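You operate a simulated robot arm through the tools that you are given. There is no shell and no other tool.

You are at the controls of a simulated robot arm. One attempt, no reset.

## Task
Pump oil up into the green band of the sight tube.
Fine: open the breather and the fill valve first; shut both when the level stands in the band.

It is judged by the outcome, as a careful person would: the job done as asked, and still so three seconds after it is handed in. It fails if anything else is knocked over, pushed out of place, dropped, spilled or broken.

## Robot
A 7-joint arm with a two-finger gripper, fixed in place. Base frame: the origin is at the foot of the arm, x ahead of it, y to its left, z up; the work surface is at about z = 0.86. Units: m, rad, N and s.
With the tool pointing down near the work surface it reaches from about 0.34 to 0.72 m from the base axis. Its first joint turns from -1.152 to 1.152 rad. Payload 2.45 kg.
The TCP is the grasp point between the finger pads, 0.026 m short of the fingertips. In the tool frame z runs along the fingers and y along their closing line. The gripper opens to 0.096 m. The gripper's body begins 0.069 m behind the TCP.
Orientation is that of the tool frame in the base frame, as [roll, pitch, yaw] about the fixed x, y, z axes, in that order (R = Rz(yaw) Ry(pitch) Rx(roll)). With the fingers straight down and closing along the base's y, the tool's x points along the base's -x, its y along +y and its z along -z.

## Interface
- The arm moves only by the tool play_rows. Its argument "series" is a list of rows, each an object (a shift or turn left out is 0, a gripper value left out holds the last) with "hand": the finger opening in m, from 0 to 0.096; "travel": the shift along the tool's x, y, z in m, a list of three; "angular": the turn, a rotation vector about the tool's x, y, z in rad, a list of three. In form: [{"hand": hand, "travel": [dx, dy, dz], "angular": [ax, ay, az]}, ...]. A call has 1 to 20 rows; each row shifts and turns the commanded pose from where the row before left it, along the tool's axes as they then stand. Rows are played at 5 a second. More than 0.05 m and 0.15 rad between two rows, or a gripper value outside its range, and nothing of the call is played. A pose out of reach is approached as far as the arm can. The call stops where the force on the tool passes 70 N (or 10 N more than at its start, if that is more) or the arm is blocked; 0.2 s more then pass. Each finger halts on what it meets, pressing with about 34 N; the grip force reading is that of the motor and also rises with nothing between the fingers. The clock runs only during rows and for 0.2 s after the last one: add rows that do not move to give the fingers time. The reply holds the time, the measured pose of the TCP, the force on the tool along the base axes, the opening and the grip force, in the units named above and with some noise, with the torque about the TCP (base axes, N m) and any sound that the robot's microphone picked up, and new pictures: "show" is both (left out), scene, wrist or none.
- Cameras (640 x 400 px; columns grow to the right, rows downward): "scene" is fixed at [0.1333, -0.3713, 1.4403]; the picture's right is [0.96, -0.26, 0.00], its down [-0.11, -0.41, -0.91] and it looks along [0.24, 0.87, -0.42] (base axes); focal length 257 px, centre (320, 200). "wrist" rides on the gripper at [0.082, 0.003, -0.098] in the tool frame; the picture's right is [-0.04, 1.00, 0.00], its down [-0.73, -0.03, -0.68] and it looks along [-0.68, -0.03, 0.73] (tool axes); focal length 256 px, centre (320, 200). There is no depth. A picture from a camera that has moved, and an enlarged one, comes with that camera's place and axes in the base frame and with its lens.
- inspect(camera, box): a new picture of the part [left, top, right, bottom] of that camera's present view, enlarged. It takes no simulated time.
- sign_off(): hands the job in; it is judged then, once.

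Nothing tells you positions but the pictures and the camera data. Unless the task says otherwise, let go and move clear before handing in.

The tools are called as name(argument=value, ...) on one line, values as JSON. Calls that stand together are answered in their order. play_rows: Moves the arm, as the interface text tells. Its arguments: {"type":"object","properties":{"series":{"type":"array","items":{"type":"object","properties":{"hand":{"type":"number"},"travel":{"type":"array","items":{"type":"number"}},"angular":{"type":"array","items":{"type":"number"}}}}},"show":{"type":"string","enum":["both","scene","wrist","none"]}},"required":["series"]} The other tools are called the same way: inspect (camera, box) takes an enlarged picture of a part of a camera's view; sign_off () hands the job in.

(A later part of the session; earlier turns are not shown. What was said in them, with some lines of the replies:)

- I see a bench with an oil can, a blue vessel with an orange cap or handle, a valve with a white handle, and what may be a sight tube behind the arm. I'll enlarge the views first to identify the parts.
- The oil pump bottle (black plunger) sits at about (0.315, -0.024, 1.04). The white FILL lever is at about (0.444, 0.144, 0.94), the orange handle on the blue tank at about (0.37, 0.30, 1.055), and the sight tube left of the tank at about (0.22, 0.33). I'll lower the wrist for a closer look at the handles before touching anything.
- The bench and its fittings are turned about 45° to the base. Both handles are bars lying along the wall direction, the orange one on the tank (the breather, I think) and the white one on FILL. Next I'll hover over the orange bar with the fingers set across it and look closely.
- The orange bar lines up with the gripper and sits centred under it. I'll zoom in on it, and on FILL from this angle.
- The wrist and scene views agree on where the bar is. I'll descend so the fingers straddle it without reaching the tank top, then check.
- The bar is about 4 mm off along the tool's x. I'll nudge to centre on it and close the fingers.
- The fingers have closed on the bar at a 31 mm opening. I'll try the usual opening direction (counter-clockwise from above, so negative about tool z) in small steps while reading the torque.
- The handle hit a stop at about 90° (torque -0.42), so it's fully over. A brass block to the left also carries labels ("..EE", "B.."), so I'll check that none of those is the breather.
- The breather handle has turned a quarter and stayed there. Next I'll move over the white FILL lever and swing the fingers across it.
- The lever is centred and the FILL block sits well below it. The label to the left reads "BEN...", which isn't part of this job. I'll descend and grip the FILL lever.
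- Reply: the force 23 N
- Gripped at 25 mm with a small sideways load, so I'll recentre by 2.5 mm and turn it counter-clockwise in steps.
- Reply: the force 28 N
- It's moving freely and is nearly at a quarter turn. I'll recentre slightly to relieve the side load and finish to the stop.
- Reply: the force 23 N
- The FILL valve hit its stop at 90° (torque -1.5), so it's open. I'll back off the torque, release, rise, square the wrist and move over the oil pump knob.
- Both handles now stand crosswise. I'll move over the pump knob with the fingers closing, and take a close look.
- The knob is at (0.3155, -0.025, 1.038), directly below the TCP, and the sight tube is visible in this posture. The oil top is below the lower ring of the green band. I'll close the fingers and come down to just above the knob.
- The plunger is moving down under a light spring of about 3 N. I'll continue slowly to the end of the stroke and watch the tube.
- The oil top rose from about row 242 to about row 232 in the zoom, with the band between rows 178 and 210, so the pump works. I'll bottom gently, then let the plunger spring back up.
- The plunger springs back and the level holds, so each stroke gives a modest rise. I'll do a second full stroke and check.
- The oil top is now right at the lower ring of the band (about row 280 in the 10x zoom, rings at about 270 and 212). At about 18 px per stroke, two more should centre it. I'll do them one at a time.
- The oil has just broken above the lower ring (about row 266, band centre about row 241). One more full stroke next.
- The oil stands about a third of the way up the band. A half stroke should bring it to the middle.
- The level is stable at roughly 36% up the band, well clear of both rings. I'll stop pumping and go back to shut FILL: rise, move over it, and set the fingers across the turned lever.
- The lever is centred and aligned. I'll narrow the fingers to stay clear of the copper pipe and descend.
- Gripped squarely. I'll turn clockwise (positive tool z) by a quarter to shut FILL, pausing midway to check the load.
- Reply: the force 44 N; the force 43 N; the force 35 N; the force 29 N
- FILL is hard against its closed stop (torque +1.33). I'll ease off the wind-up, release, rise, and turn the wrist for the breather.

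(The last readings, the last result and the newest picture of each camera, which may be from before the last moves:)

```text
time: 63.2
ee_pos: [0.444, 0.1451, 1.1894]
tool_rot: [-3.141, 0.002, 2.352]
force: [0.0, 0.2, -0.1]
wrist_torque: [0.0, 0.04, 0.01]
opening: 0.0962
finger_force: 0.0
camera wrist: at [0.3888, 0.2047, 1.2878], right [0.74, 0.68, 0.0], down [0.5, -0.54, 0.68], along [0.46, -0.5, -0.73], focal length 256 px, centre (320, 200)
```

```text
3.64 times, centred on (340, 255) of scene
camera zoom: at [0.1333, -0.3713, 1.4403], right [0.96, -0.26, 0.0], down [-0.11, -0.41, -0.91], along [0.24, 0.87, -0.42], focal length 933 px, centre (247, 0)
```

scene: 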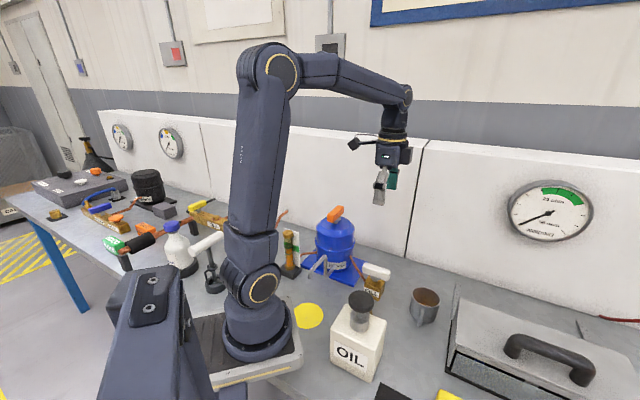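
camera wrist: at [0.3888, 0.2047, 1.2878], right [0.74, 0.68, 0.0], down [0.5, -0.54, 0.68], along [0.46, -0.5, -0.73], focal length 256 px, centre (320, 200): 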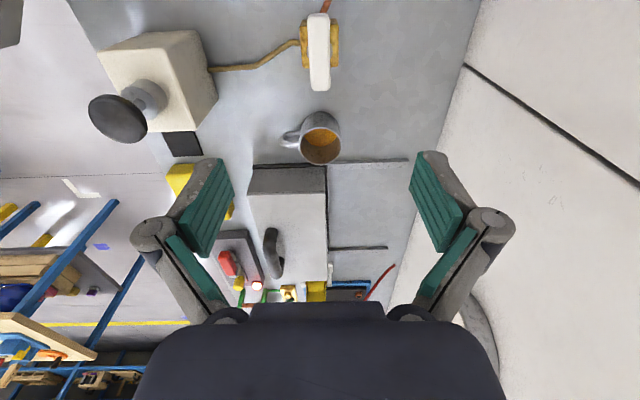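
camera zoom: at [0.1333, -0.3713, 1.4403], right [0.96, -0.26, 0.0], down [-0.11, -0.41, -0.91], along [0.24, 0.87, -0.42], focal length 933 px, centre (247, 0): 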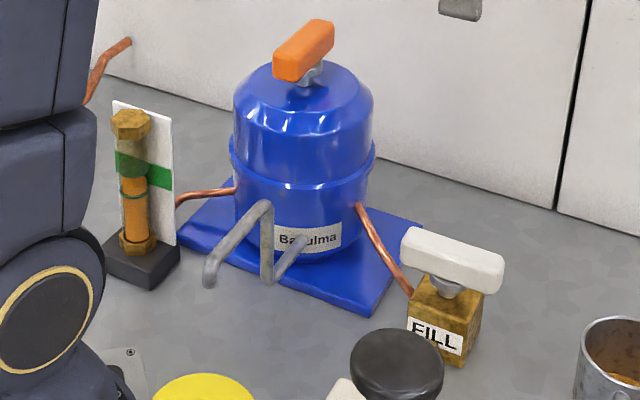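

FILL is back to its original closed orientation, and the oil still stands in the band. On to the breather.

play_rows(series=[{"angular": [0, 0, -0.1437]}, {"angular": [0, 0, -0.1437]}, {"angular": [0, 0, -0.1437]}, {"angular": [0, 0, -0.1437]}, {"angular": [0, 0, -0.1437]}, {"angular": [0, 0, -0.1437]}, {"angular": [0, 0, -0.1437]}, {"angular": [0, 0, -0.1437]}, {"angular": [0, 0, -0.1437]}, {"angular": [0, 0, -0.1437]}, {"angular": [0, 0, -0.1437]}, {"travel": [-0.01385, 0.0404, 0]}, {"travel": [-0.01385, 0.0404, 0]}, {"travel": [-0.01385, 0.0404, 0]}, {"travel": [-0.01385, 0.0404, 0]}, {}, {}], show="both")

```text
time: 66.8
ee_pos: [0.3647, 0.2979, 1.1885]
tool_rot: [-3.141, 0.001, -2.349]
force: [0.1, 0.4, -0.9]
wrist_torque: [0.02, 0.0, -0.02]
opening: 0.0956
finger_force: 0.0
camera wrist: at [0.3065, 0.2426, 1.2864], right [-0.68, 0.73, 0.0], down [0.54, 0.5, 0.68], along [0.5, 0.46, -0.73], focal length 256 px, centre (320, 200)
```

scene: 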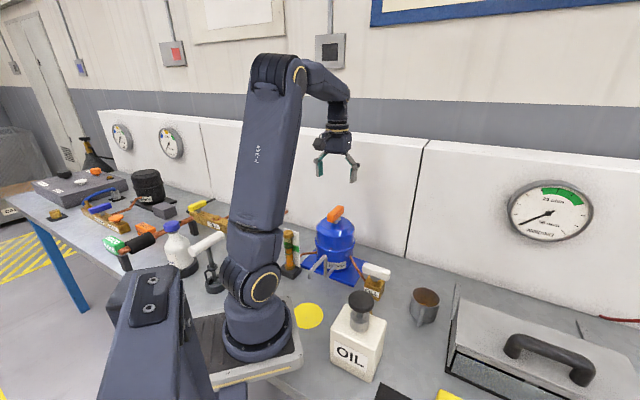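
wrist: 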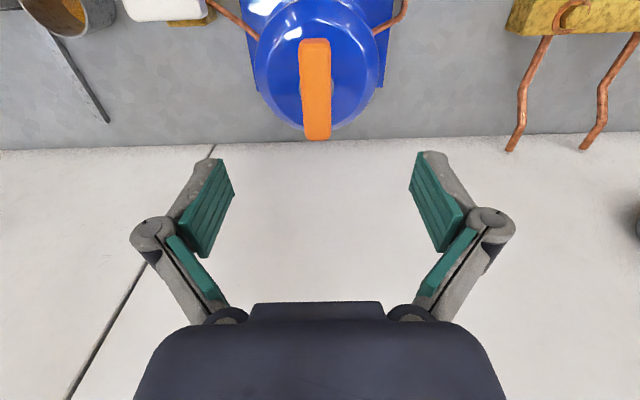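

The bar is about 4 mm to one side, so I'll shift, descend and grip it.

play_rows(series=[{"travel": [0, -0.0035, 0.04]}, {"travel": [0, 0, 0.04]}, {"travel": [0, 0, 0.025]}, {"travel": [0, 0, 0.012]}, {}], show="wrist")

inspect(camera="wrist", box=[200, 60, 440, 260])

```text
time: 68.0
ee_pos: [0.3662, 0.2955, 1.0701]
tool_rot: [3.141, -0.001, -2.348]
force: [0.0, 0.0, -0.8]
wrist_torque: [-0.04, 0.01, 0.03]
opening: 0.0961
finger_force: 0.0
camera wrist: at [0.3089, 0.2403, 1.1692], right [-0.68, 0.73, 0.0], down [0.54, 0.5, 0.68], along [0.5, 0.46, -0.73], focal length 256 px, centre (320, 200)
```

wrist: 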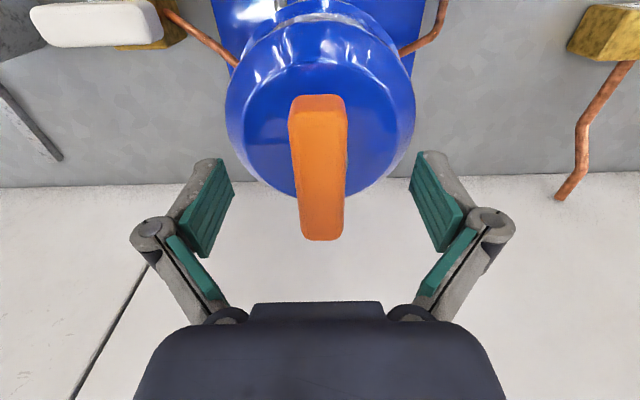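

```text
2.00 times, centred on (320, 160) of wrist
camera zoom: at [0.3089, 0.2403, 1.1692], right [-0.68, 0.73, 0.0], down [0.54, 0.5, 0.68], along [0.5, 0.46, -0.73], focal length 512 px, centre (320, 280)
```

zoom: 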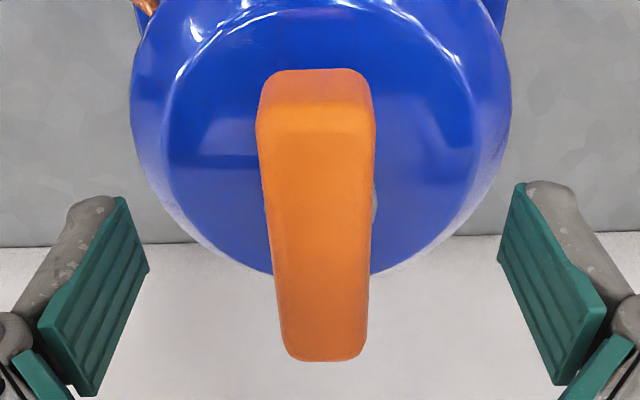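

play_rows(series=[{"travel": [-0.003, 0, 0]}, {"hand": 0.01}, {"hand": 0.01}, {"hand": 0.01}, {"hand": 0.01}, {"hand": 0.01}, {"hand": 0.01}], show="wrist")

```text
time: 69.6
ee_pos: [0.3689, 0.2975, 1.0721]
tool_rot: [3.141, 0.001, -2.349]
force: [-0.6, 0.3, -0.4]
wrist_torque: [0.01, 0.02, 0.03]
opening: 0.0318
finger_force: 45.0
camera wrist: at [0.3108, 0.2424, 1.1698], right [-0.68, 0.73, 0.0], down [0.54, 0.5, 0.68], along [0.5, 0.46, -0.73], focal length 256 px, centre (320, 200)
```

wrist: 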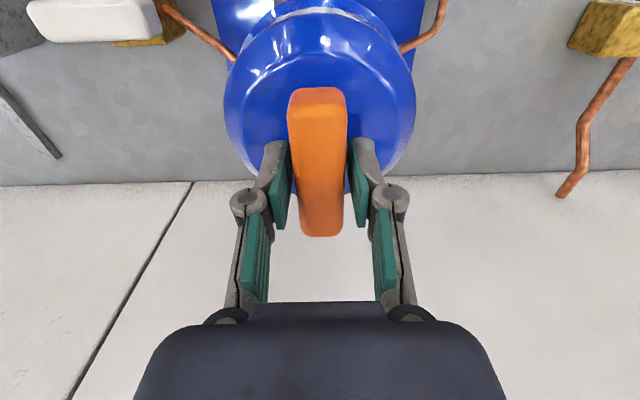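

The bar is gripped with no side load. I'll turn it clockwise back to shut the breather.

play_rows(series=[{"angular": [0, 0, 0.1]}, {"angular": [0, 0, 0.1]}, {"angular": [0, 0, 0.1]}, {"angular": [0, 0, 0.1]}, {"angular": [0, 0, 0.1]}, {"angular": [0, 0, 0.1]}, {"angular": [0, 0, 0.1]}, {}], show="none")

play_rows(series=[{"angular": [0, 0, 0.1]}, {"angular": [0, 0, 0.1]}, {"angular": [0, 0, 0.1]}, {"angular": [0, 0, 0.1]}, {"angular": [0, 0, 0.1]}, {"angular": [0, 0, 0.1]}, {"angular": [0, 0, 0.1]}, {}], show="wrist")

```text
time: 71.4
ee_pos: [0.3706, 0.2987, 1.0716]
tool_rot: [-3.14, 0.002, -3.053]
force: [6.4, -13.9, 3.8]
wrist_torque: [-0.53, -0.04, 0.0]
opening: 0.0316
finger_force: 44.4
```

```text
time: 73.2
ee_pos: [0.37, 0.2972, 1.0717]
tool_rot: [-3.138, 0.003, 2.533]
force: [5.7, -27.2, -3.2]
wrist_torque: [-0.46, -0.03, 0.0]
opening: 0.0317
finger_force: 45.1
camera wrist: at [0.3057, 0.3457, 1.1696], right [0.61, 0.8, 0.0], down [0.58, -0.44, 0.68], along [0.54, -0.41, -0.73], focal length 256 px, centre (320, 200)
```

wrist: 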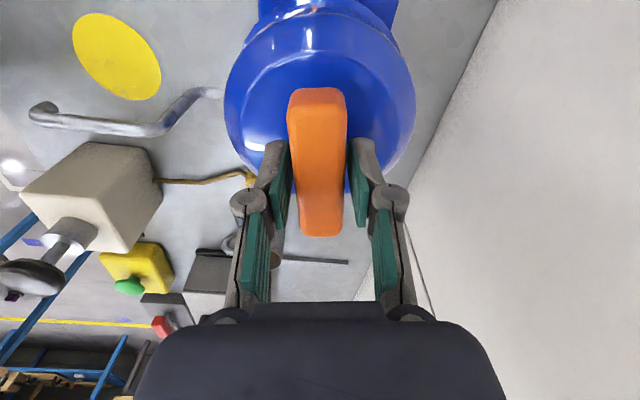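

play_rows(series=[{"travel": [-0.002, -0.002, 0]}, {"angular": [0, 0, 0.07]}, {"angular": [0, 0, 0.07]}, {}], show="none")

play_rows(series=[{"angular": [0, 0, 0.05]}, {"angular": [0, 0, 0.03]}, {}], show="both")

```text
time: 74.2
ee_pos: [0.369, 0.2965, 1.0713]
tool_rot: [3.141, -0.001, 2.393]
force: [-6.3, -6.7, -4.7]
wrist_torque: [-0.75, -0.57, 0.04]
opening: 0.0313
finger_force: 44.8
```

```text
time: 75.0
ee_pos: [0.3691, 0.2958, 1.0717]
tool_rot: [3.139, -0.001, 2.314]
force: [-7.3, -6.8, 6.7]
wrist_torque: [0.19, 0.52, 0.31]
opening: 0.0315
finger_force: 45.1
camera wrist: at [0.318, 0.3571, 1.1699], right [0.76, 0.65, 0.0], down [0.47, -0.56, 0.68], along [0.44, -0.52, -0.73], focal length 256 px, centre (320, 200)
```

scene: 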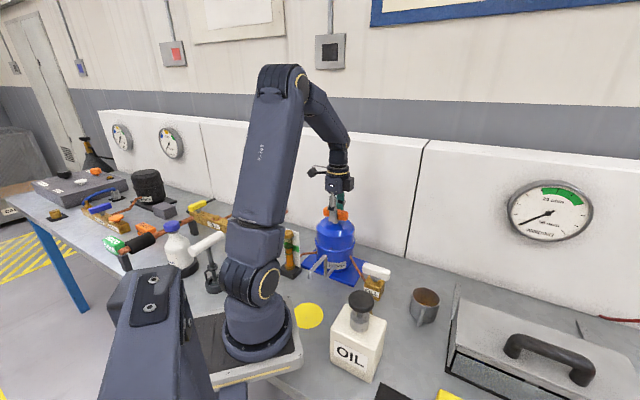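
wrist: 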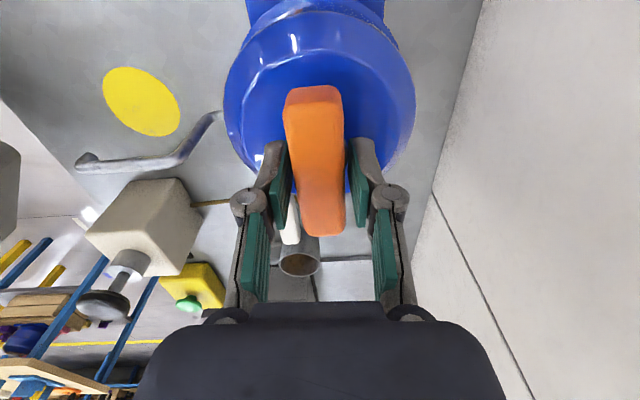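

The breather has reached its closed stop (torque +0.31, and the bar now lags the gripper slightly). I'll ease off, release and move clear.

play_rows(series=[{"angular": [0, 0, -0.035]}, {"hand": 0.096}, {"hand": 0.096}, {"hand": 0.096}, {"hand": 0.096}, {"travel": [0, 0, -0.03]}, {"travel": [0, 0, -0.04]}, {"travel": [0, 0, -0.04]}, {"travel": [0, 0, -0.05]}, {}, {}], show="both")

inspect(camera="wrist", box=[200, 0, 440, 170])

inspect(camera="scene", box=[260, 200, 420, 310])

inspect(camera="scene", box=[280, 225, 312, 265])

```text
time: 77.4
ee_pos: [0.367, 0.2942, 1.2316]
tool_rot: [-3.141, 0.0, 2.348]
force: [0.3, -0.3, -1.1]
wrist_torque: [-0.03, 0.01, -0.01]
opening: 0.0959
finger_force: 0.2
camera wrist: at [0.3149, 0.3544, 1.3307], right [0.74, 0.67, 0.0], down [0.49, -0.54, 0.68], along [0.46, -0.5, -0.73], focal length 256 px, centre (320, 200)
```

scene: 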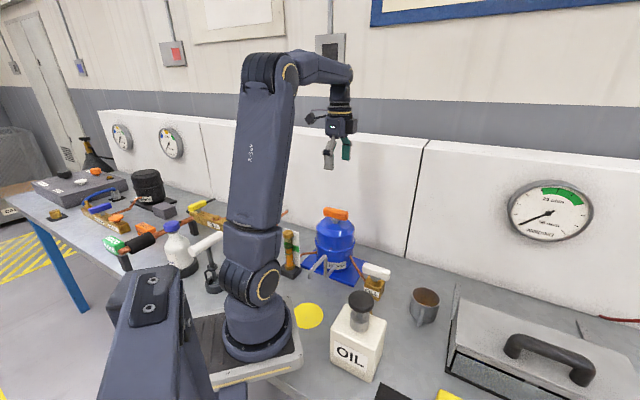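
wrist: 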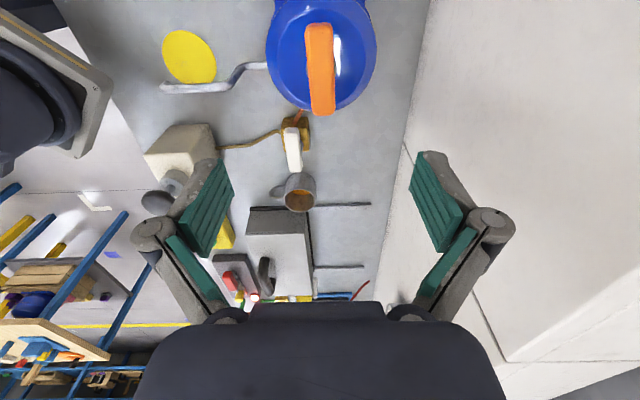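

```text
2.35 times, centred on (320, 85) of wrist
camera zoom: at [0.3149, 0.3544, 1.3307], right [0.74, 0.67, 0.0], down [0.49, -0.54, 0.68], along [0.46, -0.5, -0.73], focal length 602 px, centre (320, 471)
```

zoom: 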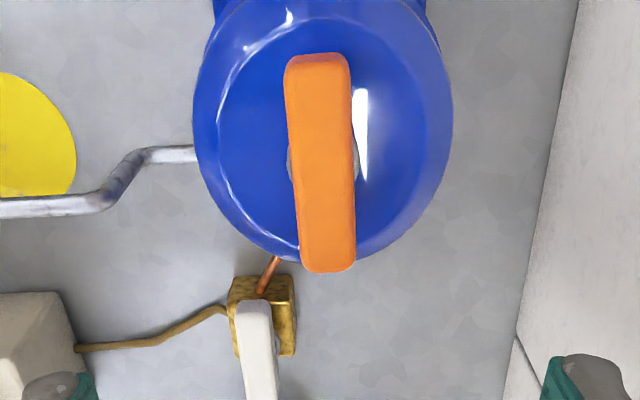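

```text
3.64 times, centred on (340, 255) of scene
camera zoom: at [0.1333, -0.3713, 1.4403], right [0.96, -0.26, 0.0], down [-0.11, -0.41, -0.91], along [0.24, 0.87, -0.42], focal length 933 px, centre (247, 0)
```

zoom: 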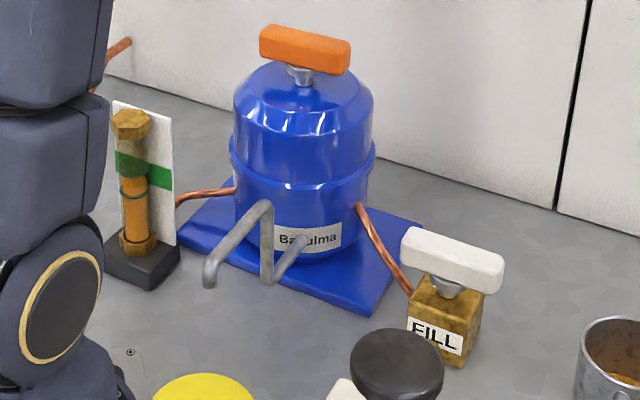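

```text
10.00 times, centred on (296, 245) of scene
camera zoom: at [0.1333, -0.3713, 1.4403], right [0.96, -0.26, 0.0], down [-0.11, -0.41, -0.91], along [0.24, 0.87, -0.42], focal length 2566 px, centre (560, -250)
```

zoom: 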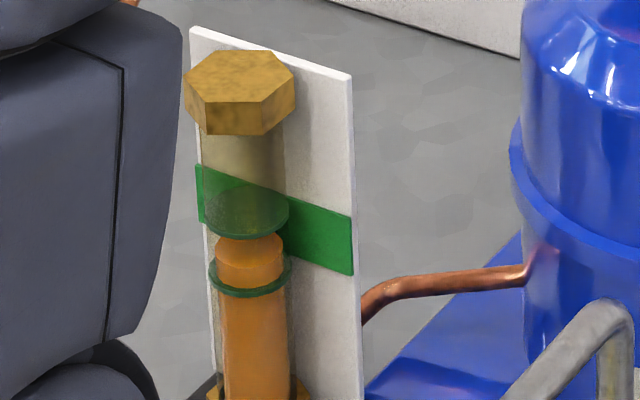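

Both handles are back at their closed stops, and the oil stands steady about a third of the way up the green band. The arm is released and clear, and nothing else has moved, so I'm handing the job in.

sign_off()

```text
The job is handed in.
```

The oil stands in the green band of the sight tube, and both the breather and the FILL valve are shut again. The job is handed in.

- **Valves:** I turned each one a quarter turn counter-clockwise to its stop before pumping. Afterwards I turned both clockwise to their closed stops. The breather carries no label. I took it to be the orange handle on top of the blue tank.
- **Level:** The level stands about a third of the way up the band. It came up with five full strokes of the OIL pump; a half stroke after that made no clear difference, so I left it there. It held steady during a two-second wait, and it was unchanged after both valves were shut.
- **Surroundings:** The gripper is open and clear of the bench. Nothing was knocked over, spilled or moved that I could see.
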